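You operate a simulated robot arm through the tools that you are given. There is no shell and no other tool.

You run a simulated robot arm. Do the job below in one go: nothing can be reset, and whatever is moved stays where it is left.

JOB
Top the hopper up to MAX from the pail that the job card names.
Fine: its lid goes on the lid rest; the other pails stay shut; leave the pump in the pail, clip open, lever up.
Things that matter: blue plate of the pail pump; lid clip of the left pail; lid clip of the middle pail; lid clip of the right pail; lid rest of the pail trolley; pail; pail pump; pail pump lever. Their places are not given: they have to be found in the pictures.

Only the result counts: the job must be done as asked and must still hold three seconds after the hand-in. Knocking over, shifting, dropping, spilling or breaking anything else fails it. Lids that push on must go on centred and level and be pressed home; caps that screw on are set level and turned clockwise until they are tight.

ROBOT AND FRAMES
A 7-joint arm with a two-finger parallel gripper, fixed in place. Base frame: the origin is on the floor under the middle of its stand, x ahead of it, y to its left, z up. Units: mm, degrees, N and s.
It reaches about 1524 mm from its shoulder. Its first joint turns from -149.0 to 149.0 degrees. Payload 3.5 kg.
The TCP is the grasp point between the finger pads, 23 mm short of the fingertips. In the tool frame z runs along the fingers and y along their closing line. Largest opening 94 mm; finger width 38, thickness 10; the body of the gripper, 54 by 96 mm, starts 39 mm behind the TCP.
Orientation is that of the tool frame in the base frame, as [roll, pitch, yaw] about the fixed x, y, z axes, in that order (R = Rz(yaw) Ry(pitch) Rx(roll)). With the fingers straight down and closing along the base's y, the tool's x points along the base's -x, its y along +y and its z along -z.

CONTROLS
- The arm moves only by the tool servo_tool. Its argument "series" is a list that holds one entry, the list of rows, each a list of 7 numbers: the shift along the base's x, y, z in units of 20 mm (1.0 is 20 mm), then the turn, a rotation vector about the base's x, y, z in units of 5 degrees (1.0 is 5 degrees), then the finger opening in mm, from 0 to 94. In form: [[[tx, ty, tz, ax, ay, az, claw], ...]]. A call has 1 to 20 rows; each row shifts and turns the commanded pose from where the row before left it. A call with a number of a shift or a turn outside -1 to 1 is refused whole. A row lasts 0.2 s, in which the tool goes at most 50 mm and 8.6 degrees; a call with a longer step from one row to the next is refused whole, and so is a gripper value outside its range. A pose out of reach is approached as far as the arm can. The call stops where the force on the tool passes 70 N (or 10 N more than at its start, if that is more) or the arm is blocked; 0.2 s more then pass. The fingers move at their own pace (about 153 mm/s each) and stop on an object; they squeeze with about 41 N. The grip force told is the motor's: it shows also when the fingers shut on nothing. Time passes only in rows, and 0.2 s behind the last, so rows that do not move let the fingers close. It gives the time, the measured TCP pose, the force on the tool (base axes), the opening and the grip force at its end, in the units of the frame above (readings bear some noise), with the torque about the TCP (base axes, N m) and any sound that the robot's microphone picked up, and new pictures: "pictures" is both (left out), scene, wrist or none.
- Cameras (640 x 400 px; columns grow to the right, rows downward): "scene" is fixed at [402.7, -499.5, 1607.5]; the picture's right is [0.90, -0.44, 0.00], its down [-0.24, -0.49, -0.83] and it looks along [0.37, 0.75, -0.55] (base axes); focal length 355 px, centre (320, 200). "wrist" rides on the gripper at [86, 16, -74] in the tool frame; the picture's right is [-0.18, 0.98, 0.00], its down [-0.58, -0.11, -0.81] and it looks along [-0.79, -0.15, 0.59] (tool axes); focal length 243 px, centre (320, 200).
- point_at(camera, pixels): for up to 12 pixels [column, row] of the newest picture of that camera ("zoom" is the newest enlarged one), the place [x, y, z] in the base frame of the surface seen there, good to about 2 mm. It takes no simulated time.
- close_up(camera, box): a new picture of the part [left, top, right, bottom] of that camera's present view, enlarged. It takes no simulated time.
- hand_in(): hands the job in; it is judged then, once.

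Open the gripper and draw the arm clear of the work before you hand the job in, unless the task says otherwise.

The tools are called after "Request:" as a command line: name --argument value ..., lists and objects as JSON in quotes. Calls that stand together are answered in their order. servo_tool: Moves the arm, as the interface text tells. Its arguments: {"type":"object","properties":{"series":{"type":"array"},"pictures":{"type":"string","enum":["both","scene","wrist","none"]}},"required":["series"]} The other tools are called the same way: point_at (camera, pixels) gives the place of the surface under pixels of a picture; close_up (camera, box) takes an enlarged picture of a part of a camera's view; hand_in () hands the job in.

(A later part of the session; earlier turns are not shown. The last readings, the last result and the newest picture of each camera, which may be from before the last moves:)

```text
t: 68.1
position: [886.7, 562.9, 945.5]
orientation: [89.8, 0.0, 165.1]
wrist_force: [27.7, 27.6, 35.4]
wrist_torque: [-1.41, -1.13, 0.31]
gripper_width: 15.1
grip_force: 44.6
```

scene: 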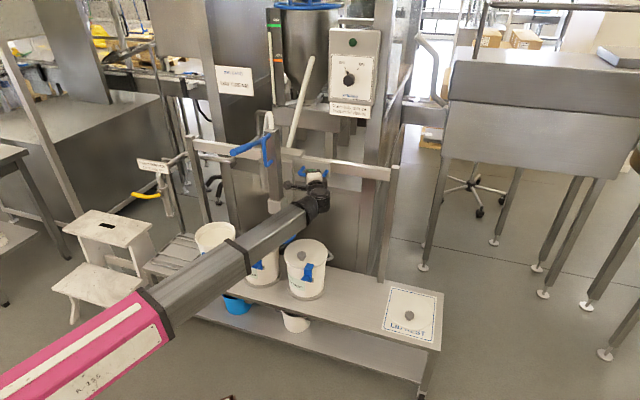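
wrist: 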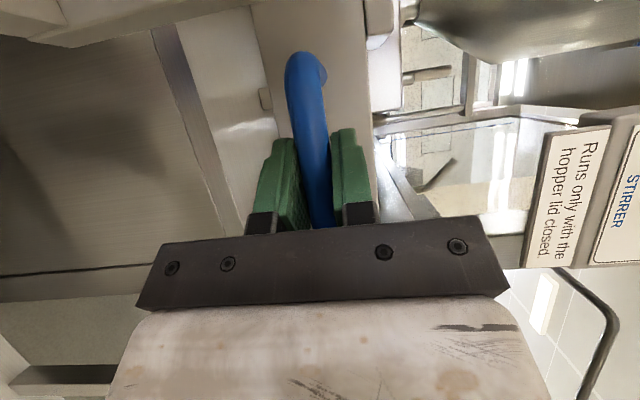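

The measured track keeps x+y≈1449.7, so the rail is exactly at -45°; the command sits a little too far -n and low. I correct (+4 mm n, +3 mm z) and slide another ~250 mm.

Request:
servo_tool --series '[[[-0.06, 0.34, 0.12, 0, 0, 0, 8], [-0.5, 0.5, 0, 0, 0, 0, 8], [-0.6, 0.6, 0, 0, 0, 0, 8], [-0.6, 0.6, 0, 0, 0, 0, 8], [-0.6, 0.6, 0, 0, 0, 0, 8], [-0.6, 0.6, 0, 0, 0, 0, 8], [-0.6, 0.6, 0, 0, 0, 0, 8], [-0.6, 0.6, 0, 0, 0, 0, 8], [-0.6, 0.6, 0, 0, 0, 0, 8], [-0.6, 0.6, 0, 0, 0, 0, 8], [-0.6, 0.6, 0, 0, 0, 0, 8], [-0.6, 0.6, 0, 0, 0, 0, 8], [-0.6, 0.6, 0, 0, 0, 0, 8], [-0.6, 0.6, 0, 0, 0, 0, 8], [-0.6, 0.6, 0, 0, 0, 0, 8], [-0.4, 0.4, 0, 0, 0, 0, 8]]]' --pictures "both"

Request:
close_up --camera "scene" --box '[170, 110, 330, 270]'

```text
t: 71.5
position: [710.4, 741.5, 944.8]
orientation: [89.9, 0.0, 165.1]
wrist_force: [-25.9, -23.0, -51.0]
wrist_torque: [0.08, 0.08, -0.58]
gripper_width: 15.0
grip_force: 45.0
```

scene: 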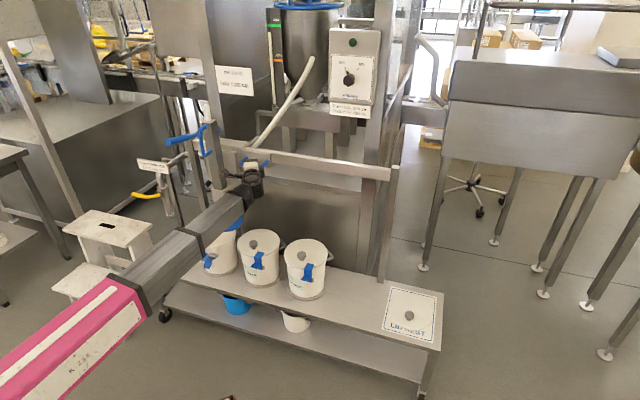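
wrist: 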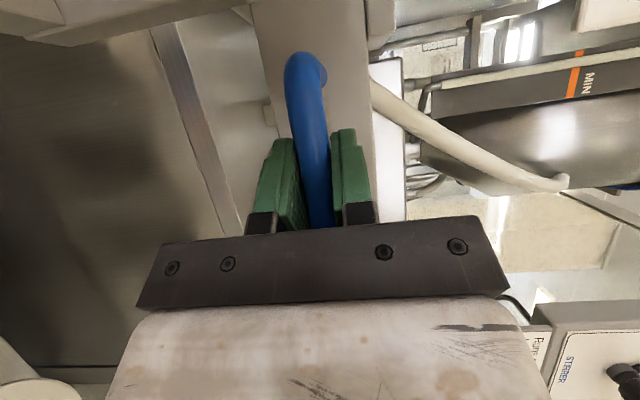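

```text
2.50 times, centred on (250, 190) of scene
```

zoom: 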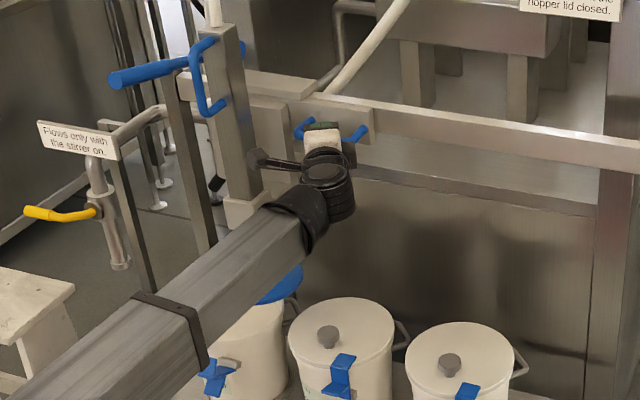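

The pump is nearly over the left pail; forces show the command is a bit too high and too far +n. I correct (-2.5 mm z, -3 mm n) and slide the remaining ~50 mm per axis slowly.

Request:
servo_tool --series '[[[-0.3, 0.1, -0.12, 0, 0, 0, 8], [-0.4, 0.4, 0, 0, 0, 0, 8], [-0.4, 0.4, 0, 0, 0, 0, 8], [-0.4, 0.4, 0, 0, 0, 0, 8], [-0.4, 0.4, 0, 0, 0, 0, 8], [-0.3, 0.3, 0, 0, 0, 0, 8], [-0.2, 0.2, 0, 0, 0, 0, 8]]]' --pictures "scene"

Request:
close_up --camera "scene" --box '[150, 110, 310, 270]'

```text
t: 73.1
position: [664.1, 788.5, 944.9]
orientation: [89.7, -0.1, 164.9]
wrist_force: [13.1, 21.7, 7.1]
wrist_torque: [-1.22, -1.27, -1.09]
gripper_width: 14.8
grip_force: 44.8
```

scene: 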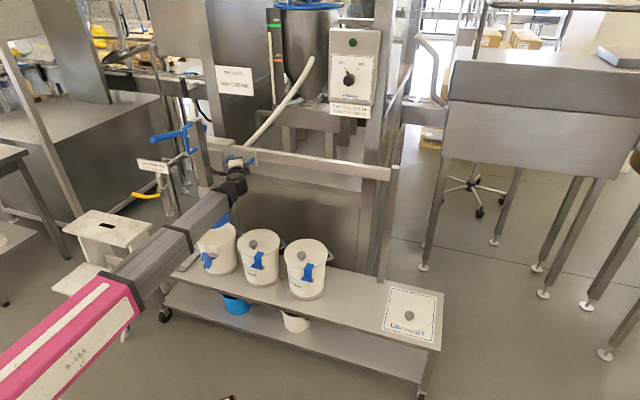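

```text
2.50 times, centred on (230, 190) of scene
```

zoom: 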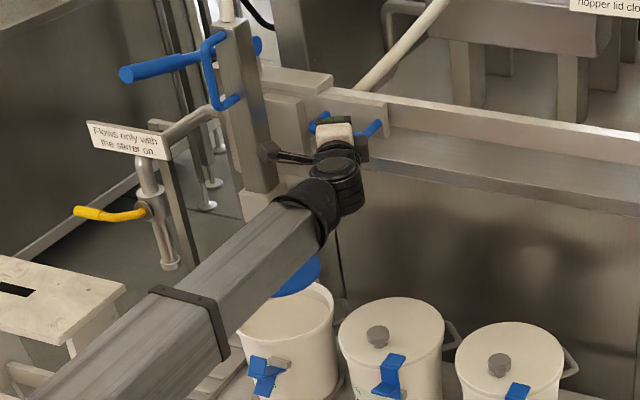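

The pump column now stands above the left pail. I measure column, plate and pail rim to judge the alignment.

Request:
point_at --camera "zoom" --pixels '[[235, 30], [262, 30], [232, 120], [255, 150], [280, 155], [300, 280], [315, 268], [305, 290], [285, 310], [330, 300], [245, 325], [130, 75]]'

```text
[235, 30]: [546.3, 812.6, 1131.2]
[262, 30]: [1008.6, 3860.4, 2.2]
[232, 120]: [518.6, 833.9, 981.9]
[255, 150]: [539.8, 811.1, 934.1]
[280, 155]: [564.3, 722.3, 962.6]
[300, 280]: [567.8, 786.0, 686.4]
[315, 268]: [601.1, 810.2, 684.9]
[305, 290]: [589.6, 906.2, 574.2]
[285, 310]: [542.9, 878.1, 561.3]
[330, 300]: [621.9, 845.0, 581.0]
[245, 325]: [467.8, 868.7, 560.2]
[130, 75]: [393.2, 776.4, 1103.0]
```

The plate seems within ~7 mm of the pail's axis, but I want a clean measurement. I release the U-handle, back off and swing aside to free the scene view.

Request:
servo_tool --series '[[[0, 0, 0, 0, 0, 0, 40], [0, 0, 0, 0, 0, 0, 60], [0, 0, 0, 0, 0, 0, 60], [-0.1, -0.5, 0, 0, 0, 0, 60], [-0.25, -0.96, 0, 0, 0, 0, 60], [-0.25, -0.96, 0, 0, 0, 0, 60], [-0.25, -0.96, 0, 0, 0, 0, 60], [-0.25, -0.96, 0, 0, 0, 0, 60], [-0.25, -0.96, 0, 0, 0, 0, 60], [0.3, -1, 0, 0, 0, 0, 60], [0.6, -1, 0, 0, 0, 0, 60], [0.9, -1, 0, 0, 0, 0, 60], [0.9, -1, 0, 0, 0, 0, 60], [0.9, -1, 0, 0, 0, 0, 60], [0.9, -1, 0, 0, 0, 0, 60], [0.9, -1, 0, 0, 0, 0, 60], [0.9, -1, 0, 0, 0, 0, 60], [0.9, -1, 0, 0, 0, 0, 60]]]' --pictures "both"

Request:
close_up --camera "scene" --box '[140, 110, 300, 290]'

Request:
close_up --camera "scene" --box '[185, 200, 255, 250]'

```text
t: 76.9
position: [779.2, 501.0, 942.4]
orientation: [89.8, -0.3, 165.0]
wrist_force: [0.6, -0.2, -0.4]
wrist_torque: [-0.02, 0.02, -0.02]
gripper_width: 60.1
grip_force: 0.0
```

scene: 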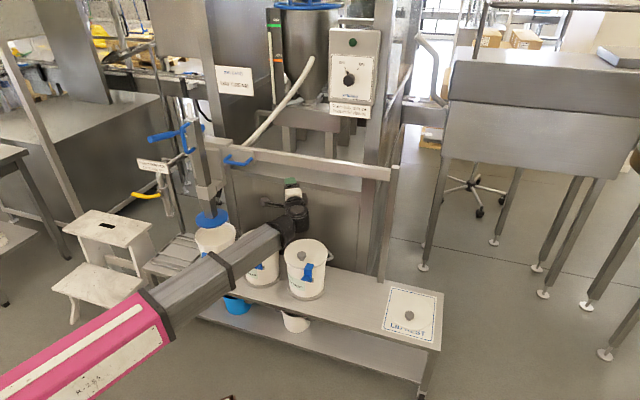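
wrist: 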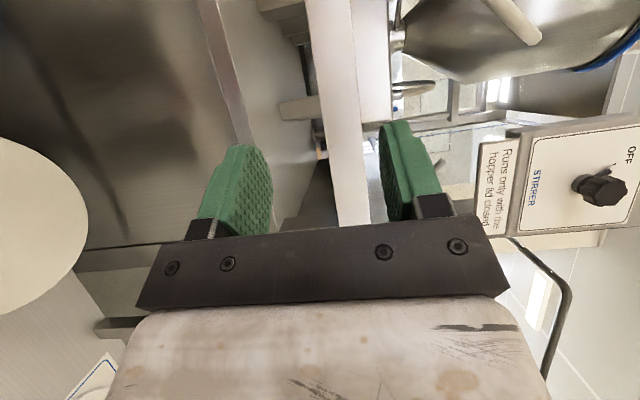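

```text
2.22 times, centred on (220, 200) of scene
```

zoom: 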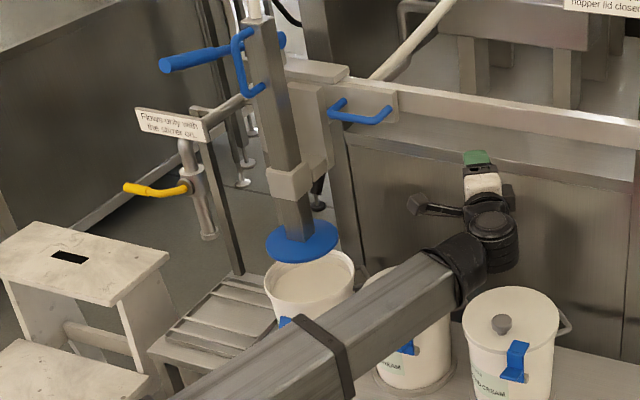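

```text
8.00 times, centred on (220, 225) of scene
```

zoom: 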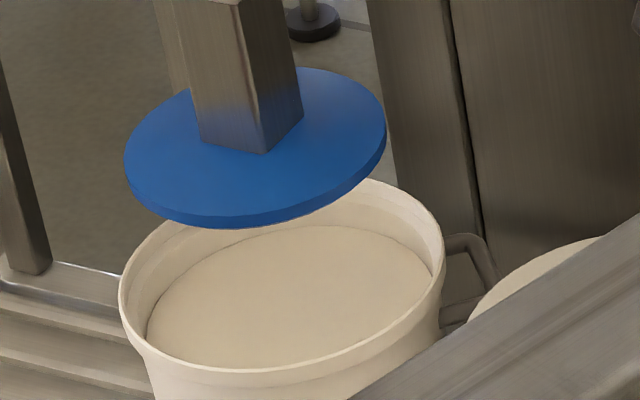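

Now the plate and the open pail are both visible. I measure edge points of the plate and the pail's rim.

Request:
point_at --camera "zoom" --pixels '[[128, 160], [150, 125], [325, 75], [380, 110], [370, 150], [300, 200], [210, 210], [145, 190], [190, 215], [250, 214], [382, 125], [175, 105]]'

Request:
point_at --camera "zoom" --pixels '[[121, 290], [133, 260], [150, 240], [400, 192], [425, 210], [440, 240], [442, 262], [425, 300], [300, 370], [215, 378], [150, 350], [125, 315]]'

```text
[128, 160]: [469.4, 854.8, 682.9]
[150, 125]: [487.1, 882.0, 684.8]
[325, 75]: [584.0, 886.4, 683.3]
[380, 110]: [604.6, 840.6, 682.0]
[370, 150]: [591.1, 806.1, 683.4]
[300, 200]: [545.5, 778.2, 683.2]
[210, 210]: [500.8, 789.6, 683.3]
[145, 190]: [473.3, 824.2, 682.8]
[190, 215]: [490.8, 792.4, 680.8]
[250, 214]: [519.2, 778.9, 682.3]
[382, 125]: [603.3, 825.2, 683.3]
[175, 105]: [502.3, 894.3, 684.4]
```

```text
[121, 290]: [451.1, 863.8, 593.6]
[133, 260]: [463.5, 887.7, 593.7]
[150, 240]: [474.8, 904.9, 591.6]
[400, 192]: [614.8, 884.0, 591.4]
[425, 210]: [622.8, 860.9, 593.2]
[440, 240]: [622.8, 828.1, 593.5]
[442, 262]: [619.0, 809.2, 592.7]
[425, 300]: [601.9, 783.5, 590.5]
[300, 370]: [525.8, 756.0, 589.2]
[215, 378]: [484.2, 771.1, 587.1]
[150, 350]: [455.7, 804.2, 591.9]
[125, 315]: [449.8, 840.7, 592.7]
```

Plate centre ≈ (537,841), pail centre ≈ (536.7,843): aligned within 2 mm. Next I measure the D-handle and the lever on the pump.

Request:
close_up --camera "scene" --box '[140, 100, 240, 170]'

```text
5.71 times, centred on (190, 135) of scene
```

zoom: 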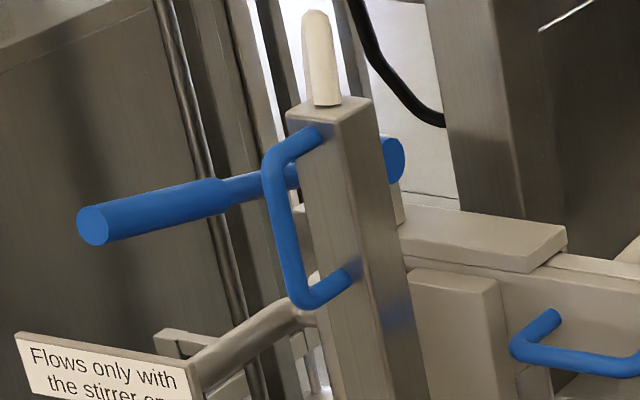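

Request:
point_at --camera "zoom" --pixels '[[310, 132], [275, 160], [275, 200], [290, 260], [305, 300], [345, 275], [330, 105], [92, 225], [150, 205], [215, 185], [240, 185], [392, 155]]'

Request:
point_at --camera "zoom" --pixels '[[320, 60], [320, 20], [350, 100], [300, 120], [340, 200], [95, 210], [200, 180], [480, 240], [560, 240], [450, 280], [380, 300], [400, 350]]'

```text
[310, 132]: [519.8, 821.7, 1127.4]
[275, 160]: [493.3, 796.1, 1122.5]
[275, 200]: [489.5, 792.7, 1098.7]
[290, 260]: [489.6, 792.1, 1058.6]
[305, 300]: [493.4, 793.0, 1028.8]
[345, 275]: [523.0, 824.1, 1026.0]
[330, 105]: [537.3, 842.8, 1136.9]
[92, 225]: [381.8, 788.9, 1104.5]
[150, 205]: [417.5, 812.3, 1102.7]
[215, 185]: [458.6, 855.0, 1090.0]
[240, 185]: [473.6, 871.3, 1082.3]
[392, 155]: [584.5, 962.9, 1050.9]
```

```text
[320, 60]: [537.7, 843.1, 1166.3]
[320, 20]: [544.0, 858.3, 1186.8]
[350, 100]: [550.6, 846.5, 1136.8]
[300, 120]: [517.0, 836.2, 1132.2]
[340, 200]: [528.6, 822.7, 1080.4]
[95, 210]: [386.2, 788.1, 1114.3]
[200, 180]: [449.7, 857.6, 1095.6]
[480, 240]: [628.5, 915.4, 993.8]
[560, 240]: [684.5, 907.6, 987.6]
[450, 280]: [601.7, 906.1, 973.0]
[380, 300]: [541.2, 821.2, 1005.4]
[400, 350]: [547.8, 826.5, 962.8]
```

D-handle bar is vertical at about (492,798) from z 1029 to 1122; the lever lies left of it at d≈-68. I roll the hand 90° (camera up, fingers closing horizontally) and move to a pre-grasp in front of the D-handle at z≈1050.

Request:
servo_tool --series '[[[-0.889, 0.475, 0.3, 0.259, 0.966, 0, 60], [-0.889, 0.475, 0.3, 0.259, 0.966, 0, 60], [-0.889, 0.475, 0.3, 0.259, 0.966, 0, 60], [-0.889, 0.475, 0.3, 0.259, 0.966, 0, 60], [-0.889, 0.475, 0.3, 0.259, 0.966, 0, 60], [-0.889, 0.475, 0.3, 0.259, 0.966, 0, 60], [-0.889, 0.475, 0.3, 0.259, 0.966, 0, 60], [-0.889, 0.475, 0.3, 0.259, 0.966, 0, 60], [-0.889, 0.475, 0.3, 0.259, 0.966, 0, 60], [-0.889, 0.475, 0.3, 0.259, 0.966, 0, 60], [-0.889, 0.475, 0.3, 0.259, 0.966, 0, 60], [-0.889, 0.475, 0.3, 0.259, 0.966, 0, 60], [-0.889, 0.475, 0.3, 0.259, 0.966, 0, 60], [-0.889, 0.475, 0.3, 0.259, 0.966, 0, 60], [-0.889, 0.475, 0.3, 0.259, 0.966, 0, 60], [-0.889, 0.475, 0.3, 0.259, 0.966, 0, 60], [-0.889, 0.475, 0.3, 0.259, 0.966, 0, 60], [-0.889, 0.475, 0.3, 0.259, 0.966, 0, 60]]]' --pictures "both"

```text
t: 80.7
position: [459.2, 670.7, 1052.4]
orientation: [-103.9, -89.8, -1.2]
wrist_force: [-0.9, -1.1, 0.4]
wrist_torque: [0.01, 0.02, 0.0]
gripper_width: 60.0
grip_force: 0.1
```

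scene: 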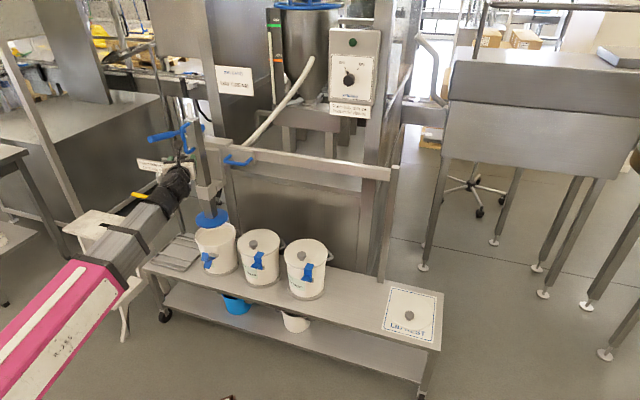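
wrist: 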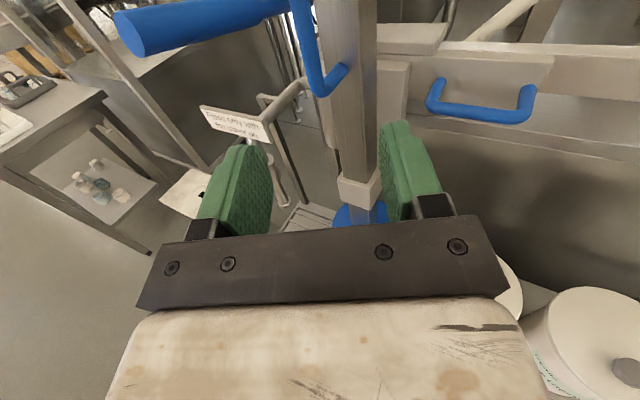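

The wrist view is now upright: D-handle bar at about (307,50), lever left of it at (200,25). I measure the bar from here.

Request:
point_at --camera "wrist" --pixels '[[302, 20], [308, 50], [314, 80], [320, 95], [340, 72], [360, 100], [130, 30], [200, 20], [290, 3], [355, 190]]'

Request:
close_up --camera "wrist" --box '[100, 0, 420, 200]'

```text
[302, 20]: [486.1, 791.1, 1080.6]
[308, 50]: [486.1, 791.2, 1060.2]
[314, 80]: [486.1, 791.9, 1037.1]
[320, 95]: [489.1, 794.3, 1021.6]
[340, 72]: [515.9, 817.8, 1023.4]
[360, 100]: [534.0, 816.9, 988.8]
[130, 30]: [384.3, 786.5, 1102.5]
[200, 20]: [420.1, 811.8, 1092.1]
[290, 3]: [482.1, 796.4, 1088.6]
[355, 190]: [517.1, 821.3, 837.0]
```

```text
2.00 times, centred on (260, 100) of wrist
```

zoom: 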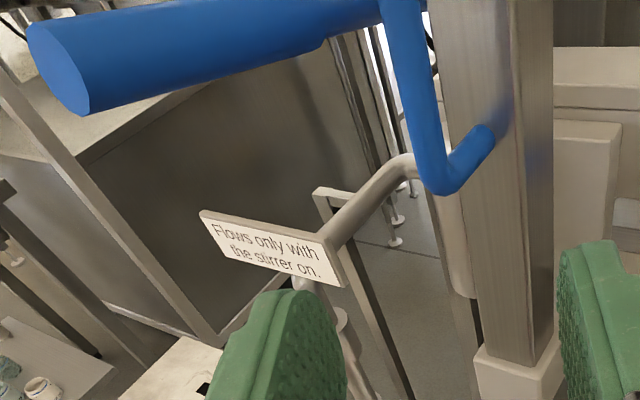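

Bar centre ≈ (490,798). I advance 131 mm along the finger direction so it lies at the grasp point, then close.

Request:
servo_tool --series '[[[0.235, 0.904, 0, 0, 0, 0, 60], [0.235, 0.904, 0, 0, 0, 0, 60], [0.235, 0.904, 0, 0, 0, 0, 60], [0.235, 0.904, 0, 0, 0, 0, 60], [0.235, 0.904, 0, 0, 0, 0, 60], [0.235, 0.904, 0, 0, 0, 0, 60], [0.235, 0.904, 0, 0, 0, 0, 60], [0, 0, 0, 0, 0, 0, 60]]]' --pictures "both"

```text
t: 82.5
position: [492.6, 799.1, 1053.7]
orientation: [-112.7, -89.7, 7.6]
wrist_force: [-0.6, -0.4, -0.6]
wrist_torque: [-0.03, 0.02, 0.01]
gripper_width: 59.9
grip_force: 0.0
```

scene: 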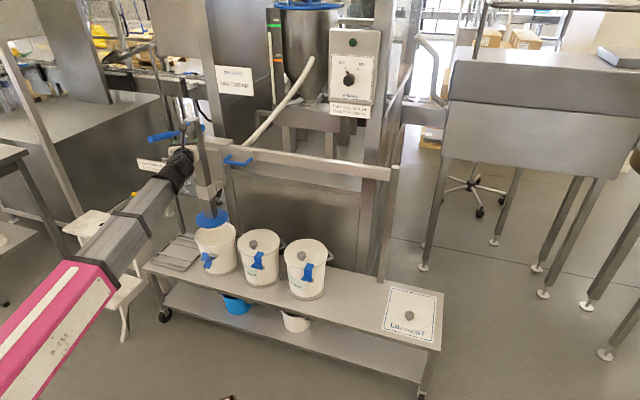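
wrist: 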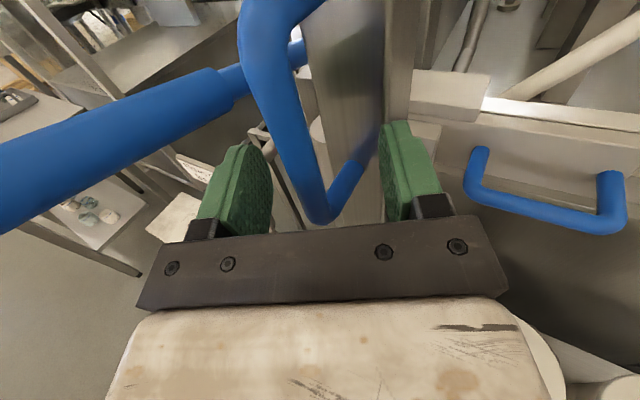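

The bar is between the fingers. I close on it.

Request:
servo_tool --series '[[[0, 0, 0, 0, 0, 0, 30], [0, 0, 0, 0, 0, 0, 10], [0, 0, 0, 0, 0, 0, 8], [0, 0, 0, 0, 0, 0, 8]]]' --pictures "wrist"

```text
t: 83.5
position: [491.3, 797.4, 1052.7]
orientation: [-114.7, -89.8, 9.6]
wrist_force: [-21.4, -7.2, -2.7]
wrist_torque: [0.11, 0.73, 0.04]
gripper_width: 13.6
grip_force: 44.9
```

wrist: 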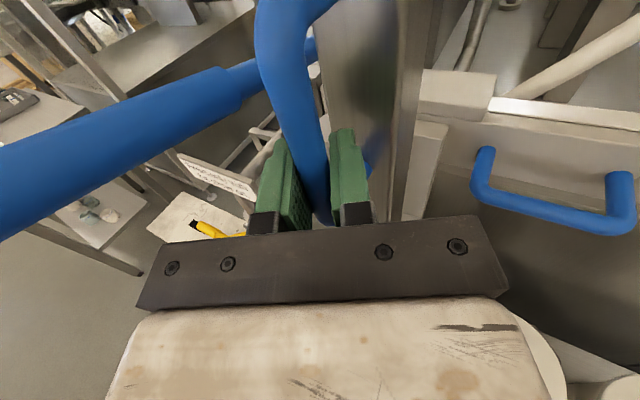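

Gripped (13.6 mm), with about 21 N sideways. I relax that by a small shift and begin pushing the column straight down 20 mm.

Request:
servo_tool --series '[[[-0.15, -0.05, 0, 0, 0, 0, 8], [0, 0, -0.2, 0, 0, 0, 8], [0, 0, -0.4, 0, 0, 0, 8], [0, 0, -0.4, 0, 0, 0, 8]]]' --pictures "both"

Request:
close_up --camera "scene" --box '[160, 120, 260, 270]'

```text
t: 84.5
position: [491.5, 795.9, 1031.4]
orientation: [-120.7, -89.8, 15.5]
wrist_force: [3.4, 13.8, 0.9]
wrist_torque: [0.84, 0.58, -0.12]
gripper_width: 13.5
grip_force: 44.8
```

scene: 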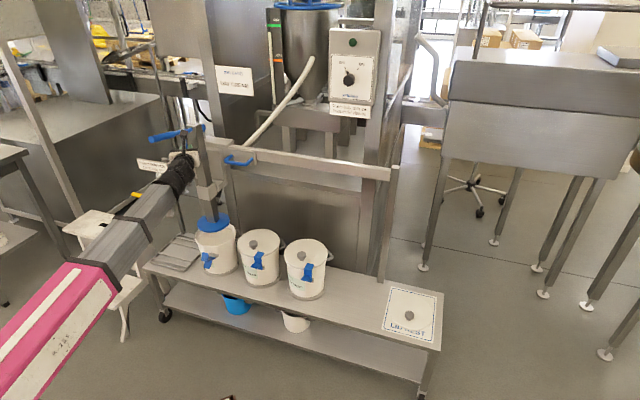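
wrist: 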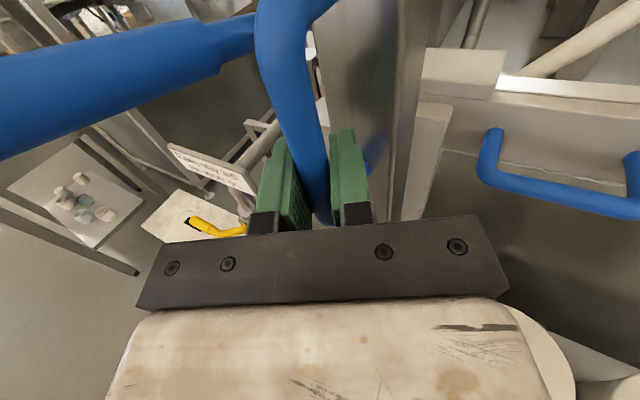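

```text
2.67 times, centred on (210, 195) of scene
```

zoom: 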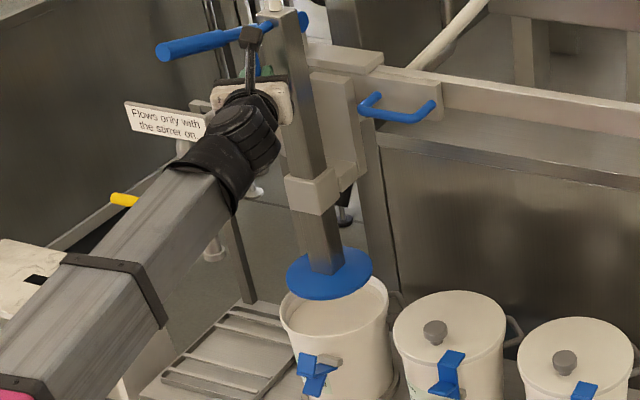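

The column follows smoothly (plate down 21 mm, little force). I push on 45 mm to just above the rim and check the alignment.

Request:
servo_tool --series '[[[0, 0, -0.4, 0, 0, 0, 8], [0, 0, -0.5, 0, 0, 0, 8], [0, 0, -0.5, 0, 0, 0, 8], [0, 0, -0.5, 0, 0, 0, 8], [0, 0, -0.35, 0, 0, 0, 8]]]' --pictures "scene"

Request:
close_up --camera "scene" --box '[185, 195, 255, 250]'

```text
t: 85.7
position: [491.9, 795.8, 986.4]
orientation: [-127.8, -89.8, 22.6]
wrist_force: [7.7, 18.9, -5.3]
wrist_torque: [0.39, 0.7, -0.05]
gripper_width: 13.6
grip_force: 45.4
```

scene: 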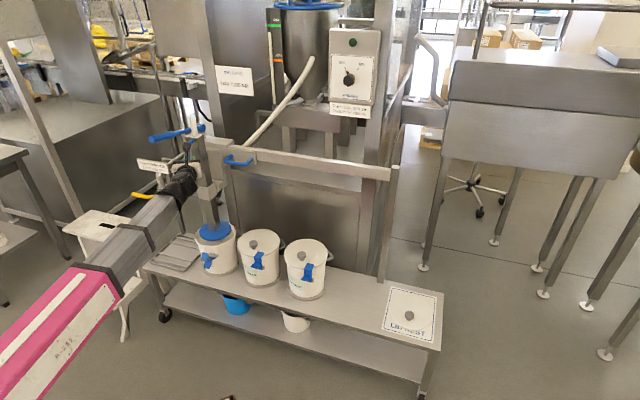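

```text
7.27 times, centred on (220, 222) of scene
```

zoom: 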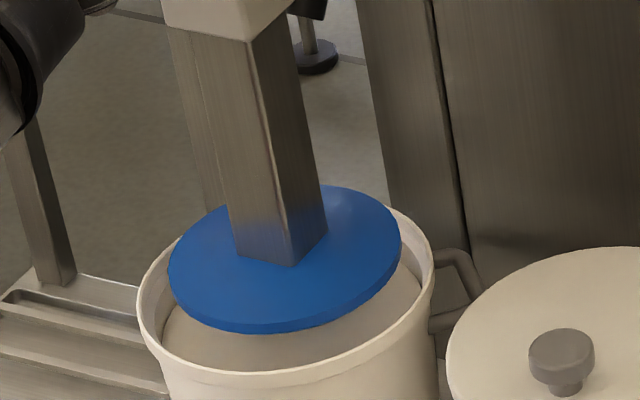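

The plate is just above the rim. I verify its centre against the rim once more before entering.

Request:
point_at --camera "zoom" --pixels '[[172, 255], [190, 230], [350, 192], [395, 225], [392, 262], [310, 315], [215, 315], [180, 290], [140, 300], [430, 250], [420, 310], [200, 370]]'

```text
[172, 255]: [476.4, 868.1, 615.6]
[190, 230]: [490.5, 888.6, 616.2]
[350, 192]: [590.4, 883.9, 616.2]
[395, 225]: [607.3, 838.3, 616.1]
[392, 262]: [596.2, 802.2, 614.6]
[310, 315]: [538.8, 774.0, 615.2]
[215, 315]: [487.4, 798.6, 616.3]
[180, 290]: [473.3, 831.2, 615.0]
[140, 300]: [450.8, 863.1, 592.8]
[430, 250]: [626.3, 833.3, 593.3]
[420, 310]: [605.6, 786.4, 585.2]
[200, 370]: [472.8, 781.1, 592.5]
```

Plate centre (539.5,840) is within ~4 mm of the pail's axis, ample for the 66 mm radius. I push down further toward the cream, watching the force.

Request:
servo_tool --series '[[[0, 0, -0.4, 0, 0, 0, 8], [0, 0, -0.5, 0, 0, 0, 8], [0, 0, -0.5, 0, 0, 0, 8], [0, 0, -0.4, 0, 0, 0, 8]]]' --pictures "none"

```text
t: 86.7
position: [489.3, 797.1, 950.7]
orientation: [-119.7, -89.8, 14.5]
wrist_force: [8.4, 15.4, -5.2]
wrist_torque: [0.26, 0.67, -0.01]
gripper_width: 13.6
grip_force: 45.5
```

Still light force at z 951. I continue in smaller steps down to where the plate meets the cream.

Request:
servo_tool --series '[[[0, 0, -0.25, 0, 0, 0, 8], [0, 0, -0.25, 0, 0, 0, 8], [0, 0, -0.25, 0, 0, 0, 8], [0, 0, -0.25, 0, 0, 0, 8]]]' --pictures "scene"

Request:
close_up --camera "scene" --box '[185, 195, 255, 250]'

```text
t: 87.7
position: [489.3, 795.8, 937.5]
orientation: [-24.9, -89.5, -80.4]
wrist_force: [-7.0, -0.5, 19.8]
wrist_torque: [0.13, -0.54, -0.35]
gripper_width: 14.3
grip_force: 45.5
stopped in row 4: the force on the tool passed its limit at 80 N (the readings are from after the stop); the commanded pose is now the measured one
```

scene: 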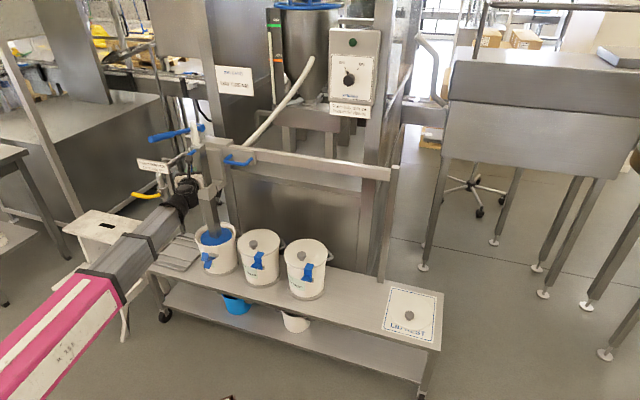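

```text
7.27 times, centred on (220, 222) of scene
```

zoom: 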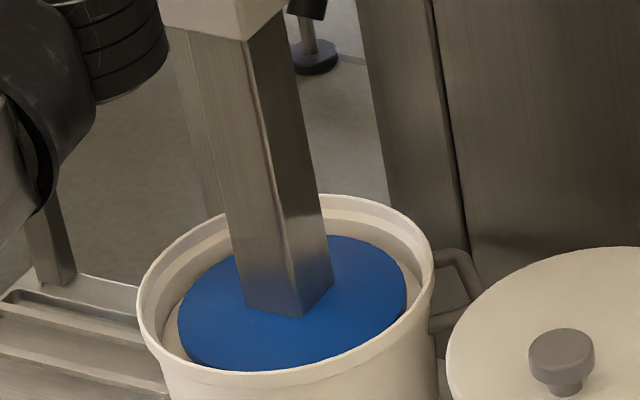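

The plate now rests on the cream (force stop at 80 N). I release the D-handle and back off straight along the fingers.

Request:
servo_tool --series '[[[0, 0, 0, 0, 0, 0, 30], [0, 0, 0, 0, 0, 0, 60], [0, 0, 0, 0, 0, 0, 60], [-0.13, -0.48, 0, 0, 0, 0, 60], [-0.25, -0.95, 0, 0, 0, 0, 60], [-0.25, -0.95, 0, 0, 0, 0, 60], [-0.25, -0.95, 0, 0, 0, 0, 60], [-0.25, -0.95, 0, 0, 0, 0, 60], [-0.25, -0.95, 0, 0, 0, 0, 60]]]' --pictures "both"

Request:
close_up --camera "scene" --box '[140, 100, 280, 270]'

Request:
close_up --camera "scene" --box '[250, 0, 330, 80]'

```text
t: 89.7
position: [460.7, 691.2, 936.6]
orientation: [-37.6, -89.7, -67.6]
wrist_force: [-0.8, 0.6, 0.1]
wrist_torque: [-0.05, 0.02, -0.02]
gripper_width: 60.0
grip_force: 0.1
```

scene: 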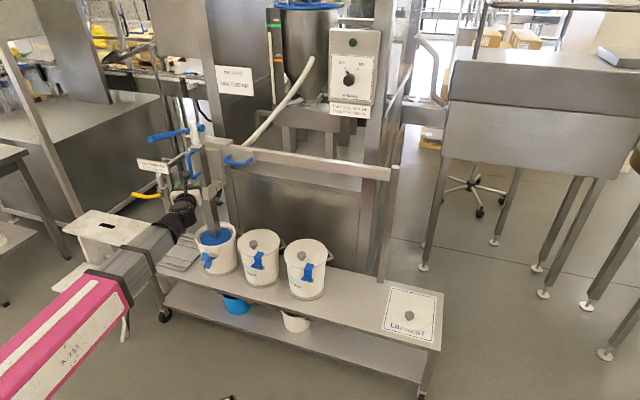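
wrist: 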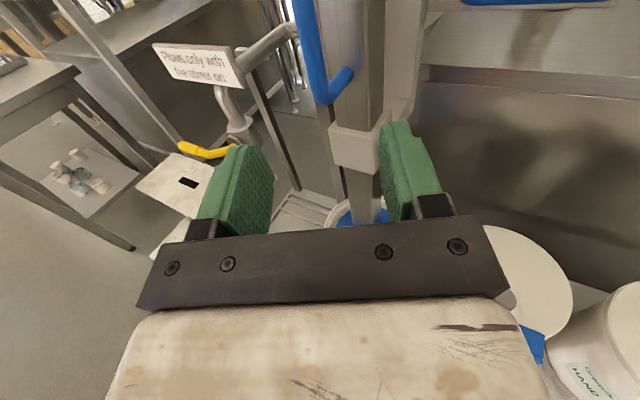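

```text
2.35 times, centred on (210, 185) of scene
```

zoom: 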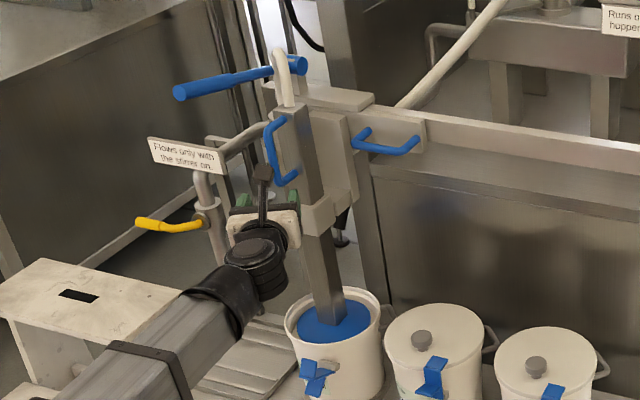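

```text
5.00 times, centred on (290, 40) of scene
```

zoom: 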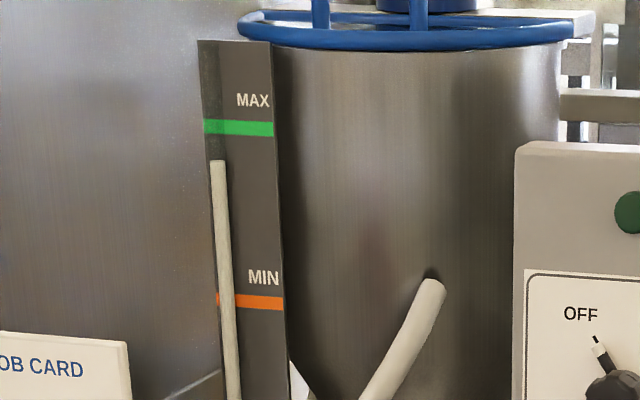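

The column stays down in the pail and the gauge level is at zoom row 160 versus MAX at 128. I go to a pre-grasp in front of the lever's tip (309,715,1105), turning the fingers parallel to the lever.

Request:
servo_tool --series '[[[-0.9, -0.2, 0.7, 0, 0, -0.6, 60], [-0.9, -0.2, 0.7, 0, 0, -0.6, 60], [-0.9, -0.1, 0.9, 0, 0, -0.6, 60], [-0.9, 0.1, 0.9, 0, 0, -0.6, 60], [-0.8, 0.2, 0.9, 0, 0, -0.6, 60], [-0.7, 0.2, 0.9, 0, 0, -0.6, 60], [-0.7, 0.25, 0.9, 0, 0, -0.6, 60], [-0.7, 0.3, 0.9, 0, 0, -0.6, 60], [-0.6, 0.3, 0.9, 0, 0, -0.6, 60], [-0.45, 0.32, 0.72, 0, 0, -0.6, 60]]]' --pictures "both"

```text
t: 91.8
position: [396.6, 663.9, 1088.3]
orientation: [20.4, -85.3, -142.3]
wrist_force: [0.4, 0.1, 0.5]
wrist_torque: [0.02, 0.01, -0.01]
gripper_width: 60.1
grip_force: 0.0
out of reach, approached as far as the arm can: row 6, 7, 8, 9, 10
```

scene: 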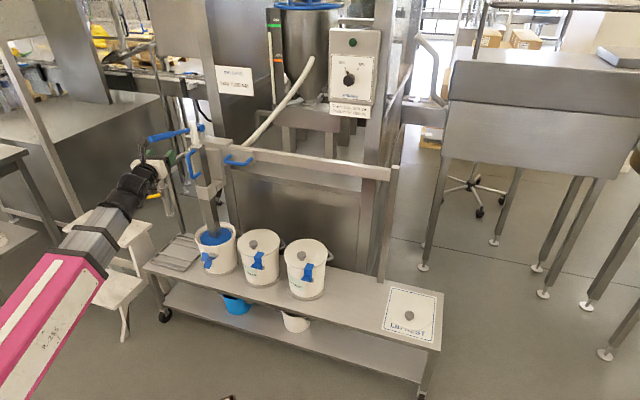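
wrist: 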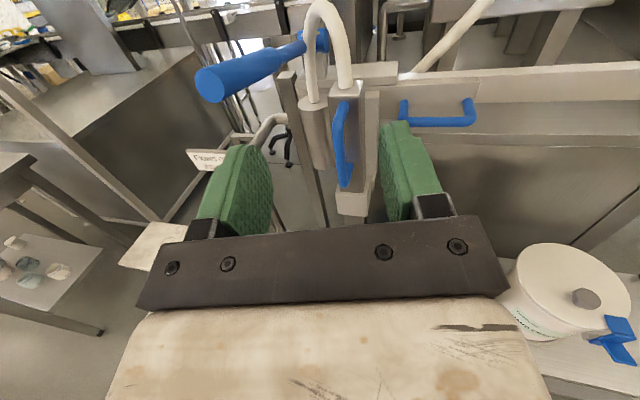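

The boom reached its shortest length, so I choose a closer pre-grasp (334,739,1105) with the hand straightened along n; the wrist then stays beyond the minimum reach.

Request:
servo_tool --series '[[[-0.62, 0.755, 0.17, -0.12, 0.12, -0.5, 60], [-0.62, 0.755, 0.17, -0.12, 0.12, -0.5, 60], [-0.62, 0.755, 0.17, -0.12, 0.12, -0.5, 60], [-0.62, 0.755, 0.17, -0.12, 0.12, -0.5, 60], [-0.62, 0.755, 0.17, -0.12, 0.12, -0.5, 60]]]' --pictures "both"

Request:
point_at --camera "wrist" --pixels '[[220, 80], [250, 70], [280, 55], [320, 40], [200, 100]]'

```text
t: 93.0
position: [425.6, 665.2, 1101.2]
orientation: [39.2, -85.4, -162.3]
wrist_force: [-0.3, -0.6, 0.6]
wrist_torque: [0.0, -0.02, -0.03]
gripper_width: 60.0
grip_force: 0.1
out of reach, approached as far as the arm can: row 1, 2, 3, 4, 5
```

scene: 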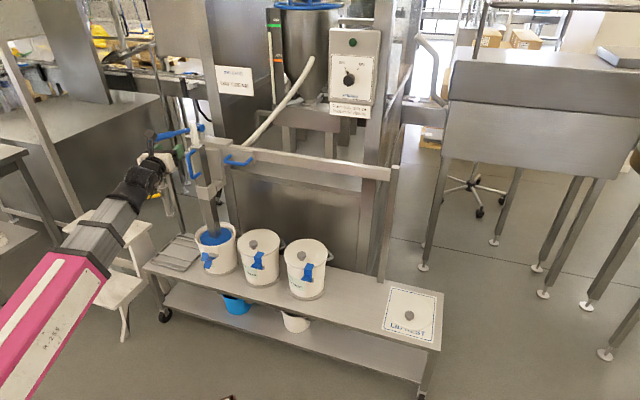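
wrist: 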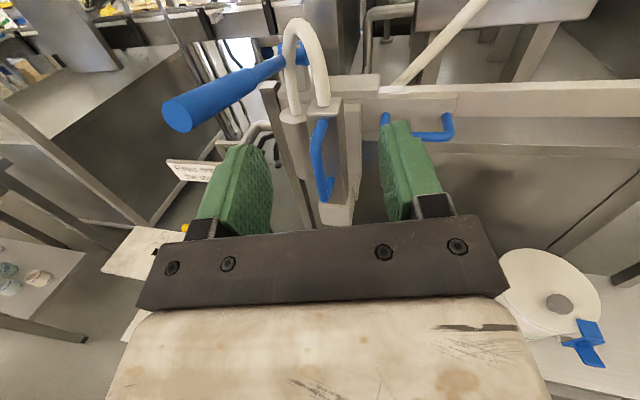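

```text
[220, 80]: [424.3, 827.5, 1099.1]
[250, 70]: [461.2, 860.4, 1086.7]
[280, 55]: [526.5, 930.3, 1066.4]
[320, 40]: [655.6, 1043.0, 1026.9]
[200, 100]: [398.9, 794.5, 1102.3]
```

The hand came in line with the boom, a wrist singularity. I take another approach: grip the lever from the right with fingers above and below it; first I yaw +20°, move right and roll back -80°.

Request:
servo_tool --series '[[[0.85, 0.3, 0, -0.175, 0.04, 1, 60], [0.85, 0.3, 0, -0.175, 0.04, 1, 60], [0.85, 0.3, 0, -0.175, 0.04, 1, 60], [0.85, 0.3, 0, -0.175, 0.04, 1, 60], [0, 0, 0, -0.225, -0.974, 0, 60], [0, 0, 0, -0.225, -0.974, 0, 60], [0, 0, 0, -0.225, -0.974, 0, 60], [0, 0, 0, -0.225, -0.974, 0, 60], [0, 0, 0, -0.225, -0.974, 0, 60], [0, 0, 0, -0.225, -0.974, 0, 60], [0, 0, 0, -0.225, -0.974, 0, 60], [0, 0, 0, -0.225, -0.974, 0, 60], [0, 0, 0, -0.225, -0.974, 0, 60], [0, 0, 0, -0.225, -0.974, 0, 60], [0, 0, 0, -0.225, -0.974, 0, 60], [0, 0, 0, -0.225, -0.974, 0, 60], [0, 0, 0, -0.225, -0.974, 0, 60], [0, 0, 0, -0.225, -0.974, 0, 60], [0, 0, 0, -0.225, -0.974, 0, 60], [0, 0, 0, -0.225, -0.974, 0, 60]]]' --pictures "both"

```text
t: 97.2
position: [488.2, 697.2, 1093.0]
orientation: [83.4, -7.4, 161.8]
wrist_force: [-0.2, 0.7, -0.1]
wrist_torque: [0.01, 0.03, 0.0]
gripper_width: 60.1
grip_force: 0.1
```

scene: 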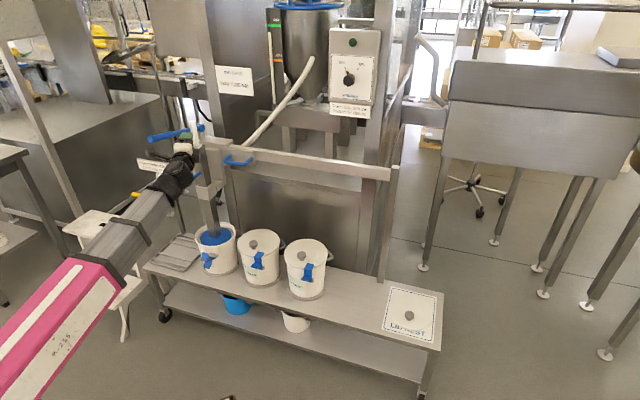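
wrist: 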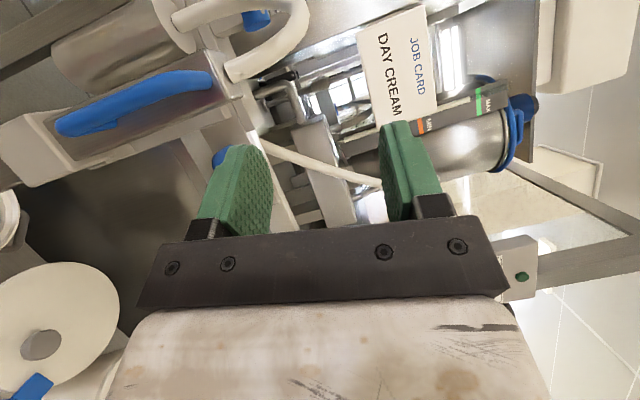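

I level the hand and yaw it +63° so the fingers point along -d toward the lever, at about (500,708,1101).

Request:
servo_tool --series '[[[0.04, 0.04, 0.03, -0.86, -0.49, 0, 60], [0.04, 0.04, 0.03, -0.86, -0.49, 0, 60], [0.04, 0.03, 0.03, 0, 0, 0.97, 60], [0.04, 0.03, 0.03, 0, 0, 0.97, 60], [0.04, 0.03, 0.03, 0, 0, 0.97, 60], [0.04, 0.03, 0.03, 0, 0, 0.97, 60], [0.04, 0.03, 0.03, 0, 0, 0.97, 60], [0.04, 0.03, 0.03, 0, 0, 0.97, 60], [0.04, 0.03, 0.03, 0, 0, 0.97, 60], [0.04, 0.03, 0.03, 0, 0, 0.97, 60], [0.04, 0.03, 0.03, 0, 0, 0.97, 60], [0.04, 0.03, 0.03, 0, 0, 0.97, 60], [0.04, 0.03, 0.03, 0, 0, 0.97, 60], [0.04, 0.03, 0.03, 0, 0, 0.97, 60], [0.04, 0.03, 0.03, 0, 0, 0.97, 60]]]' --pictures "both"

```text
t: 100.5
position: [502.2, 706.7, 1102.9]
orientation: [90.0, -0.2, -135.5]
wrist_force: [0.0, -0.6, -0.3]
wrist_torque: [0.0, -0.03, -0.01]
gripper_width: 59.9
grip_force: 0.1
```

scene: 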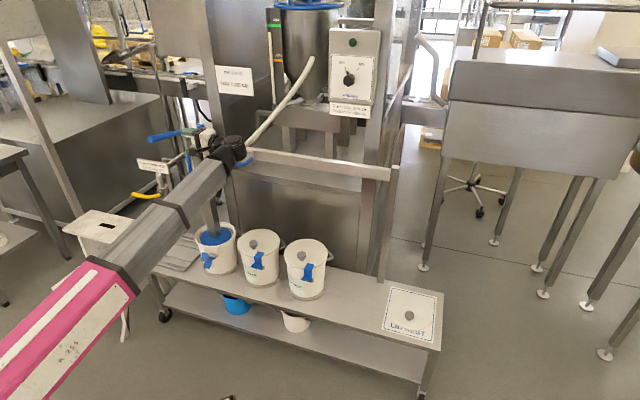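
wrist: 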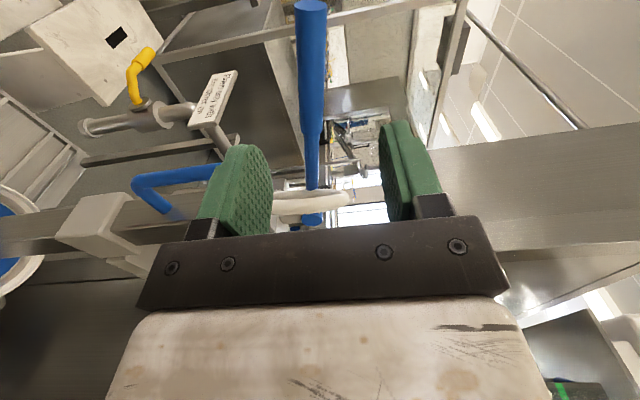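

The lever shows at (312,60–150) between the finger planes. I measure it from here.

Request:
point_at --camera "wrist" --pixels '[[311, 20], [311, 50], [311, 80], [311, 110], [311, 130], [310, 160], [330, 200], [150, 190], [210, 175]]'

Request:
close_up --camera "wrist" --box '[220, 0, 460, 240]'

```text
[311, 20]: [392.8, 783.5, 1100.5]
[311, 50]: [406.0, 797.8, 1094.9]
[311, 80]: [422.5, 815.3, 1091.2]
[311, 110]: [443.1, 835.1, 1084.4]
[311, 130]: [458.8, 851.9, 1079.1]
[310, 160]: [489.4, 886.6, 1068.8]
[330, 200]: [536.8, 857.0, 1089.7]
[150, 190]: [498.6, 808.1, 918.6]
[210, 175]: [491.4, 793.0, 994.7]
```

```text
1.67 times, centred on (340, 120) of wrist
```

zoom: 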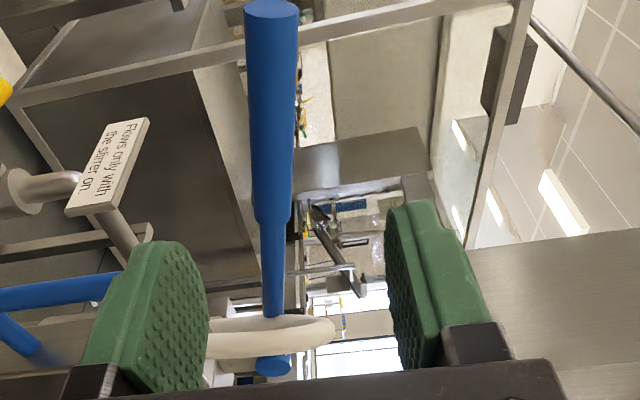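

Lever axis at n≈-120 is about (397,807,1095). I move the straddling fingers (opening 58) along -d around it at z≈1095.

Request:
servo_tool --series '[[[-0.825, 0.825, -0.067, 0, 0, 0, 60], [-0.825, 0.825, -0.067, 0, 0, 0, 60], [-0.825, 0.825, -0.067, 0, 0, 0, 60], [-0.825, 0.825, -0.067, 0, 0, 0, 58], [-0.825, 0.825, -0.067, 0, 0, 0, 58], [-0.825, 0.825, -0.067, 0, 0, 0, 58], [0, 0, 0, 0, 0, 0, 58]]]' --pictures "both"

Request:
close_up --camera "scene" --box '[130, 90, 270, 190]'

```text
t: 102.0
position: [401.8, 805.5, 1095.4]
orientation: [90.0, -0.1, -135.6]
wrist_force: [-0.5, 0.3, 0.1]
wrist_torque: [0.01, 0.02, 0.02]
gripper_width: 57.8
grip_force: 0.1
```

scene: 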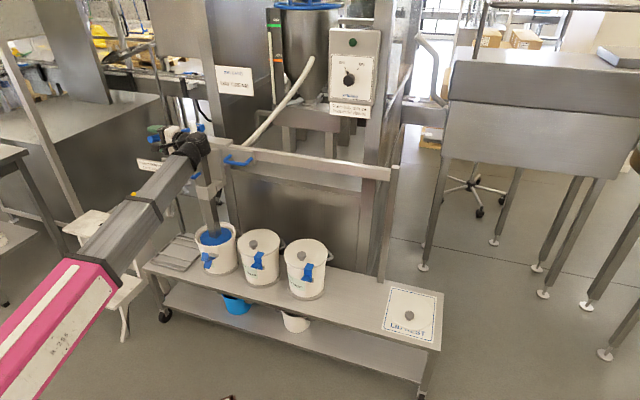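
wrist: 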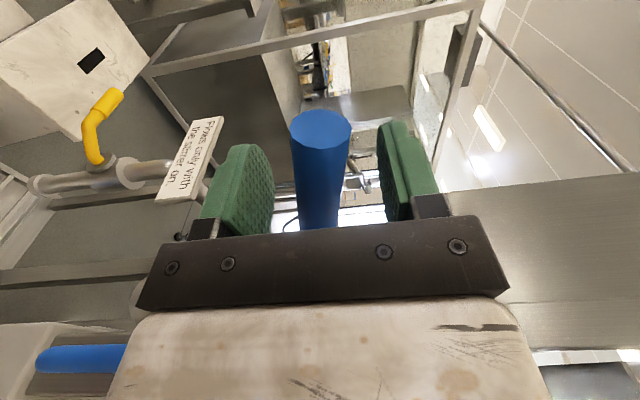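

```text
4.00 times, centred on (200, 140) of scene
```

zoom: 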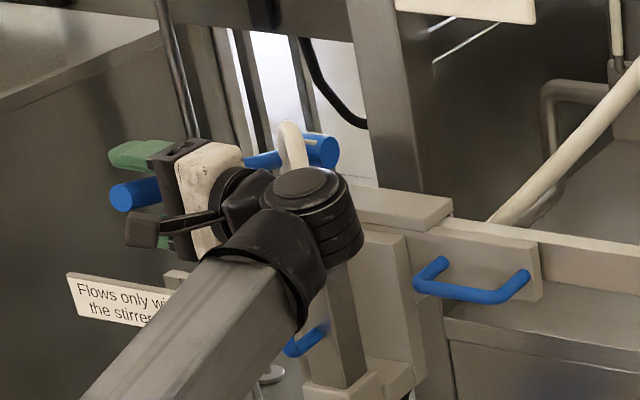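

The lever is between the fingers. I lower the hand about 55 mm so the upper finger takes the lever down, watching force, sound and gauge.

Request:
servo_tool --series '[[[0, 0, -0.4, 0, 0, 0, 58], [0, 0, -0.4, 0, 0, 0, 58], [0, 0, -0.4, 0, 0, 0, 58], [0, 0, -0.5, 0, 0, 0, 58], [0, 0, -0.5, 0, 0, 0, 58], [0, 0, -0.5, 0, 0, 0, 58]]]' --pictures "both"

Request:
close_up --camera "scene" --box '[250, 0, 330, 80]'

```text
t: 103.5
position: [402.9, 806.3, 1040.4]
orientation: [90.0, -0.1, -135.6]
wrist_force: [-1.8, -0.2, 5.7]
wrist_torque: [-0.05, 0.07, -0.02]
gripper_width: 60.3
grip_force: 2.3
```

scene: 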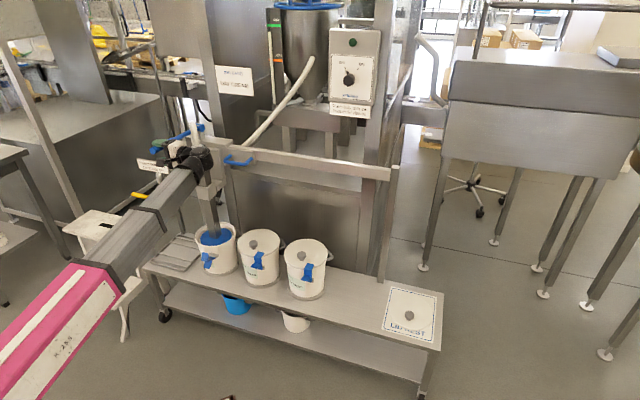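
wrist: 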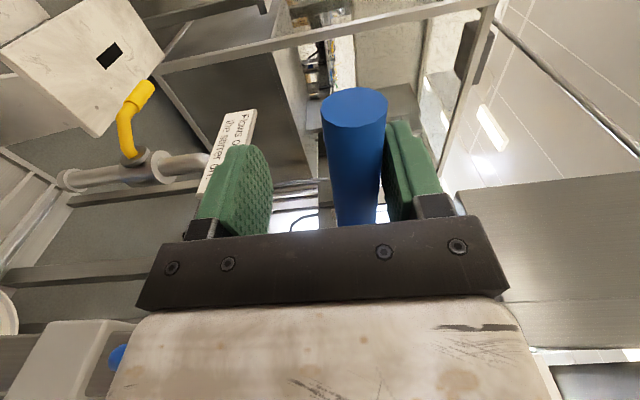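

```text
5.00 times, centred on (290, 40) of scene
```

zoom: 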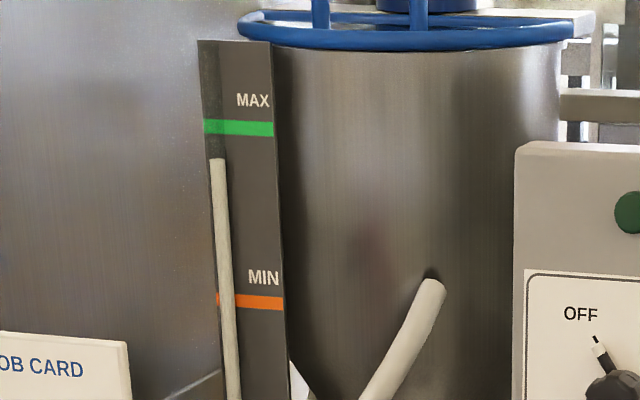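

The lever follows with ~6 N; the gauge column top now at row ~158 (was 160). I continue the downstroke another 60 mm.

Request:
servo_tool --series '[[[0, 0, -0.5, 0, 0, 0, 58], [0, 0, -0.5, 0, 0, 0, 58], [0, 0, -0.5, 0, 0, 0, 58], [0, 0, -0.5, 0, 0, 0, 58], [0, 0, -0.5, 0, 0, 0, 58], [0, 0, -0.5, 0, 0, 0, 58]]]' --pictures "both"

Request:
close_up --camera "scene" --box '[260, 15, 300, 45]'

```text
t: 104.8
position: [404.4, 805.6, 982.1]
orientation: [90.0, -0.1, -135.6]
wrist_force: [1.6, 1.4, 8.5]
wrist_torque: [0.13, -0.04, -0.02]
gripper_width: 61.9
grip_force: 4.2
```

scene: 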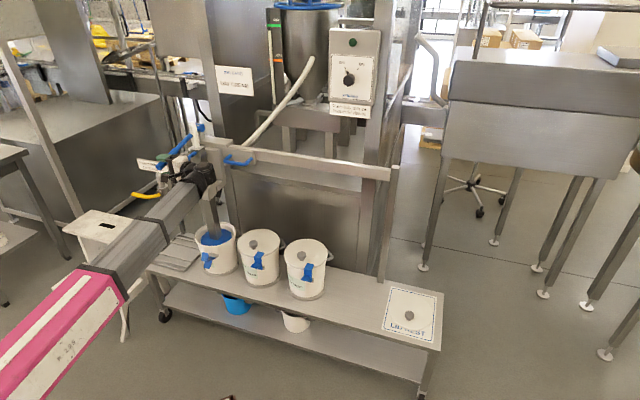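
wrist: 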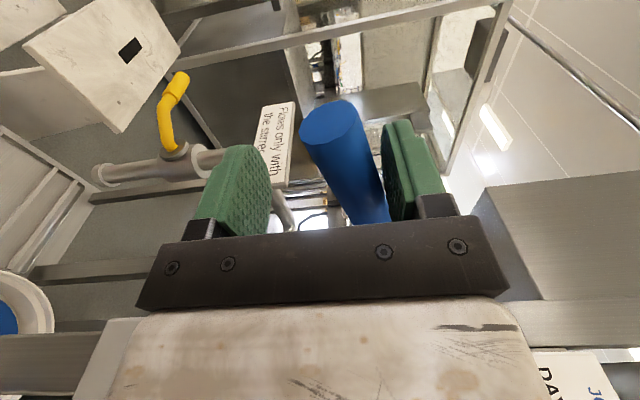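

```text
13.33 times, centred on (280, 30) of scene
```

zoom: 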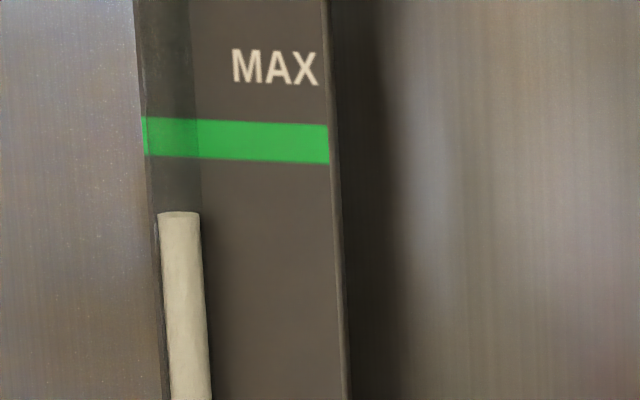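

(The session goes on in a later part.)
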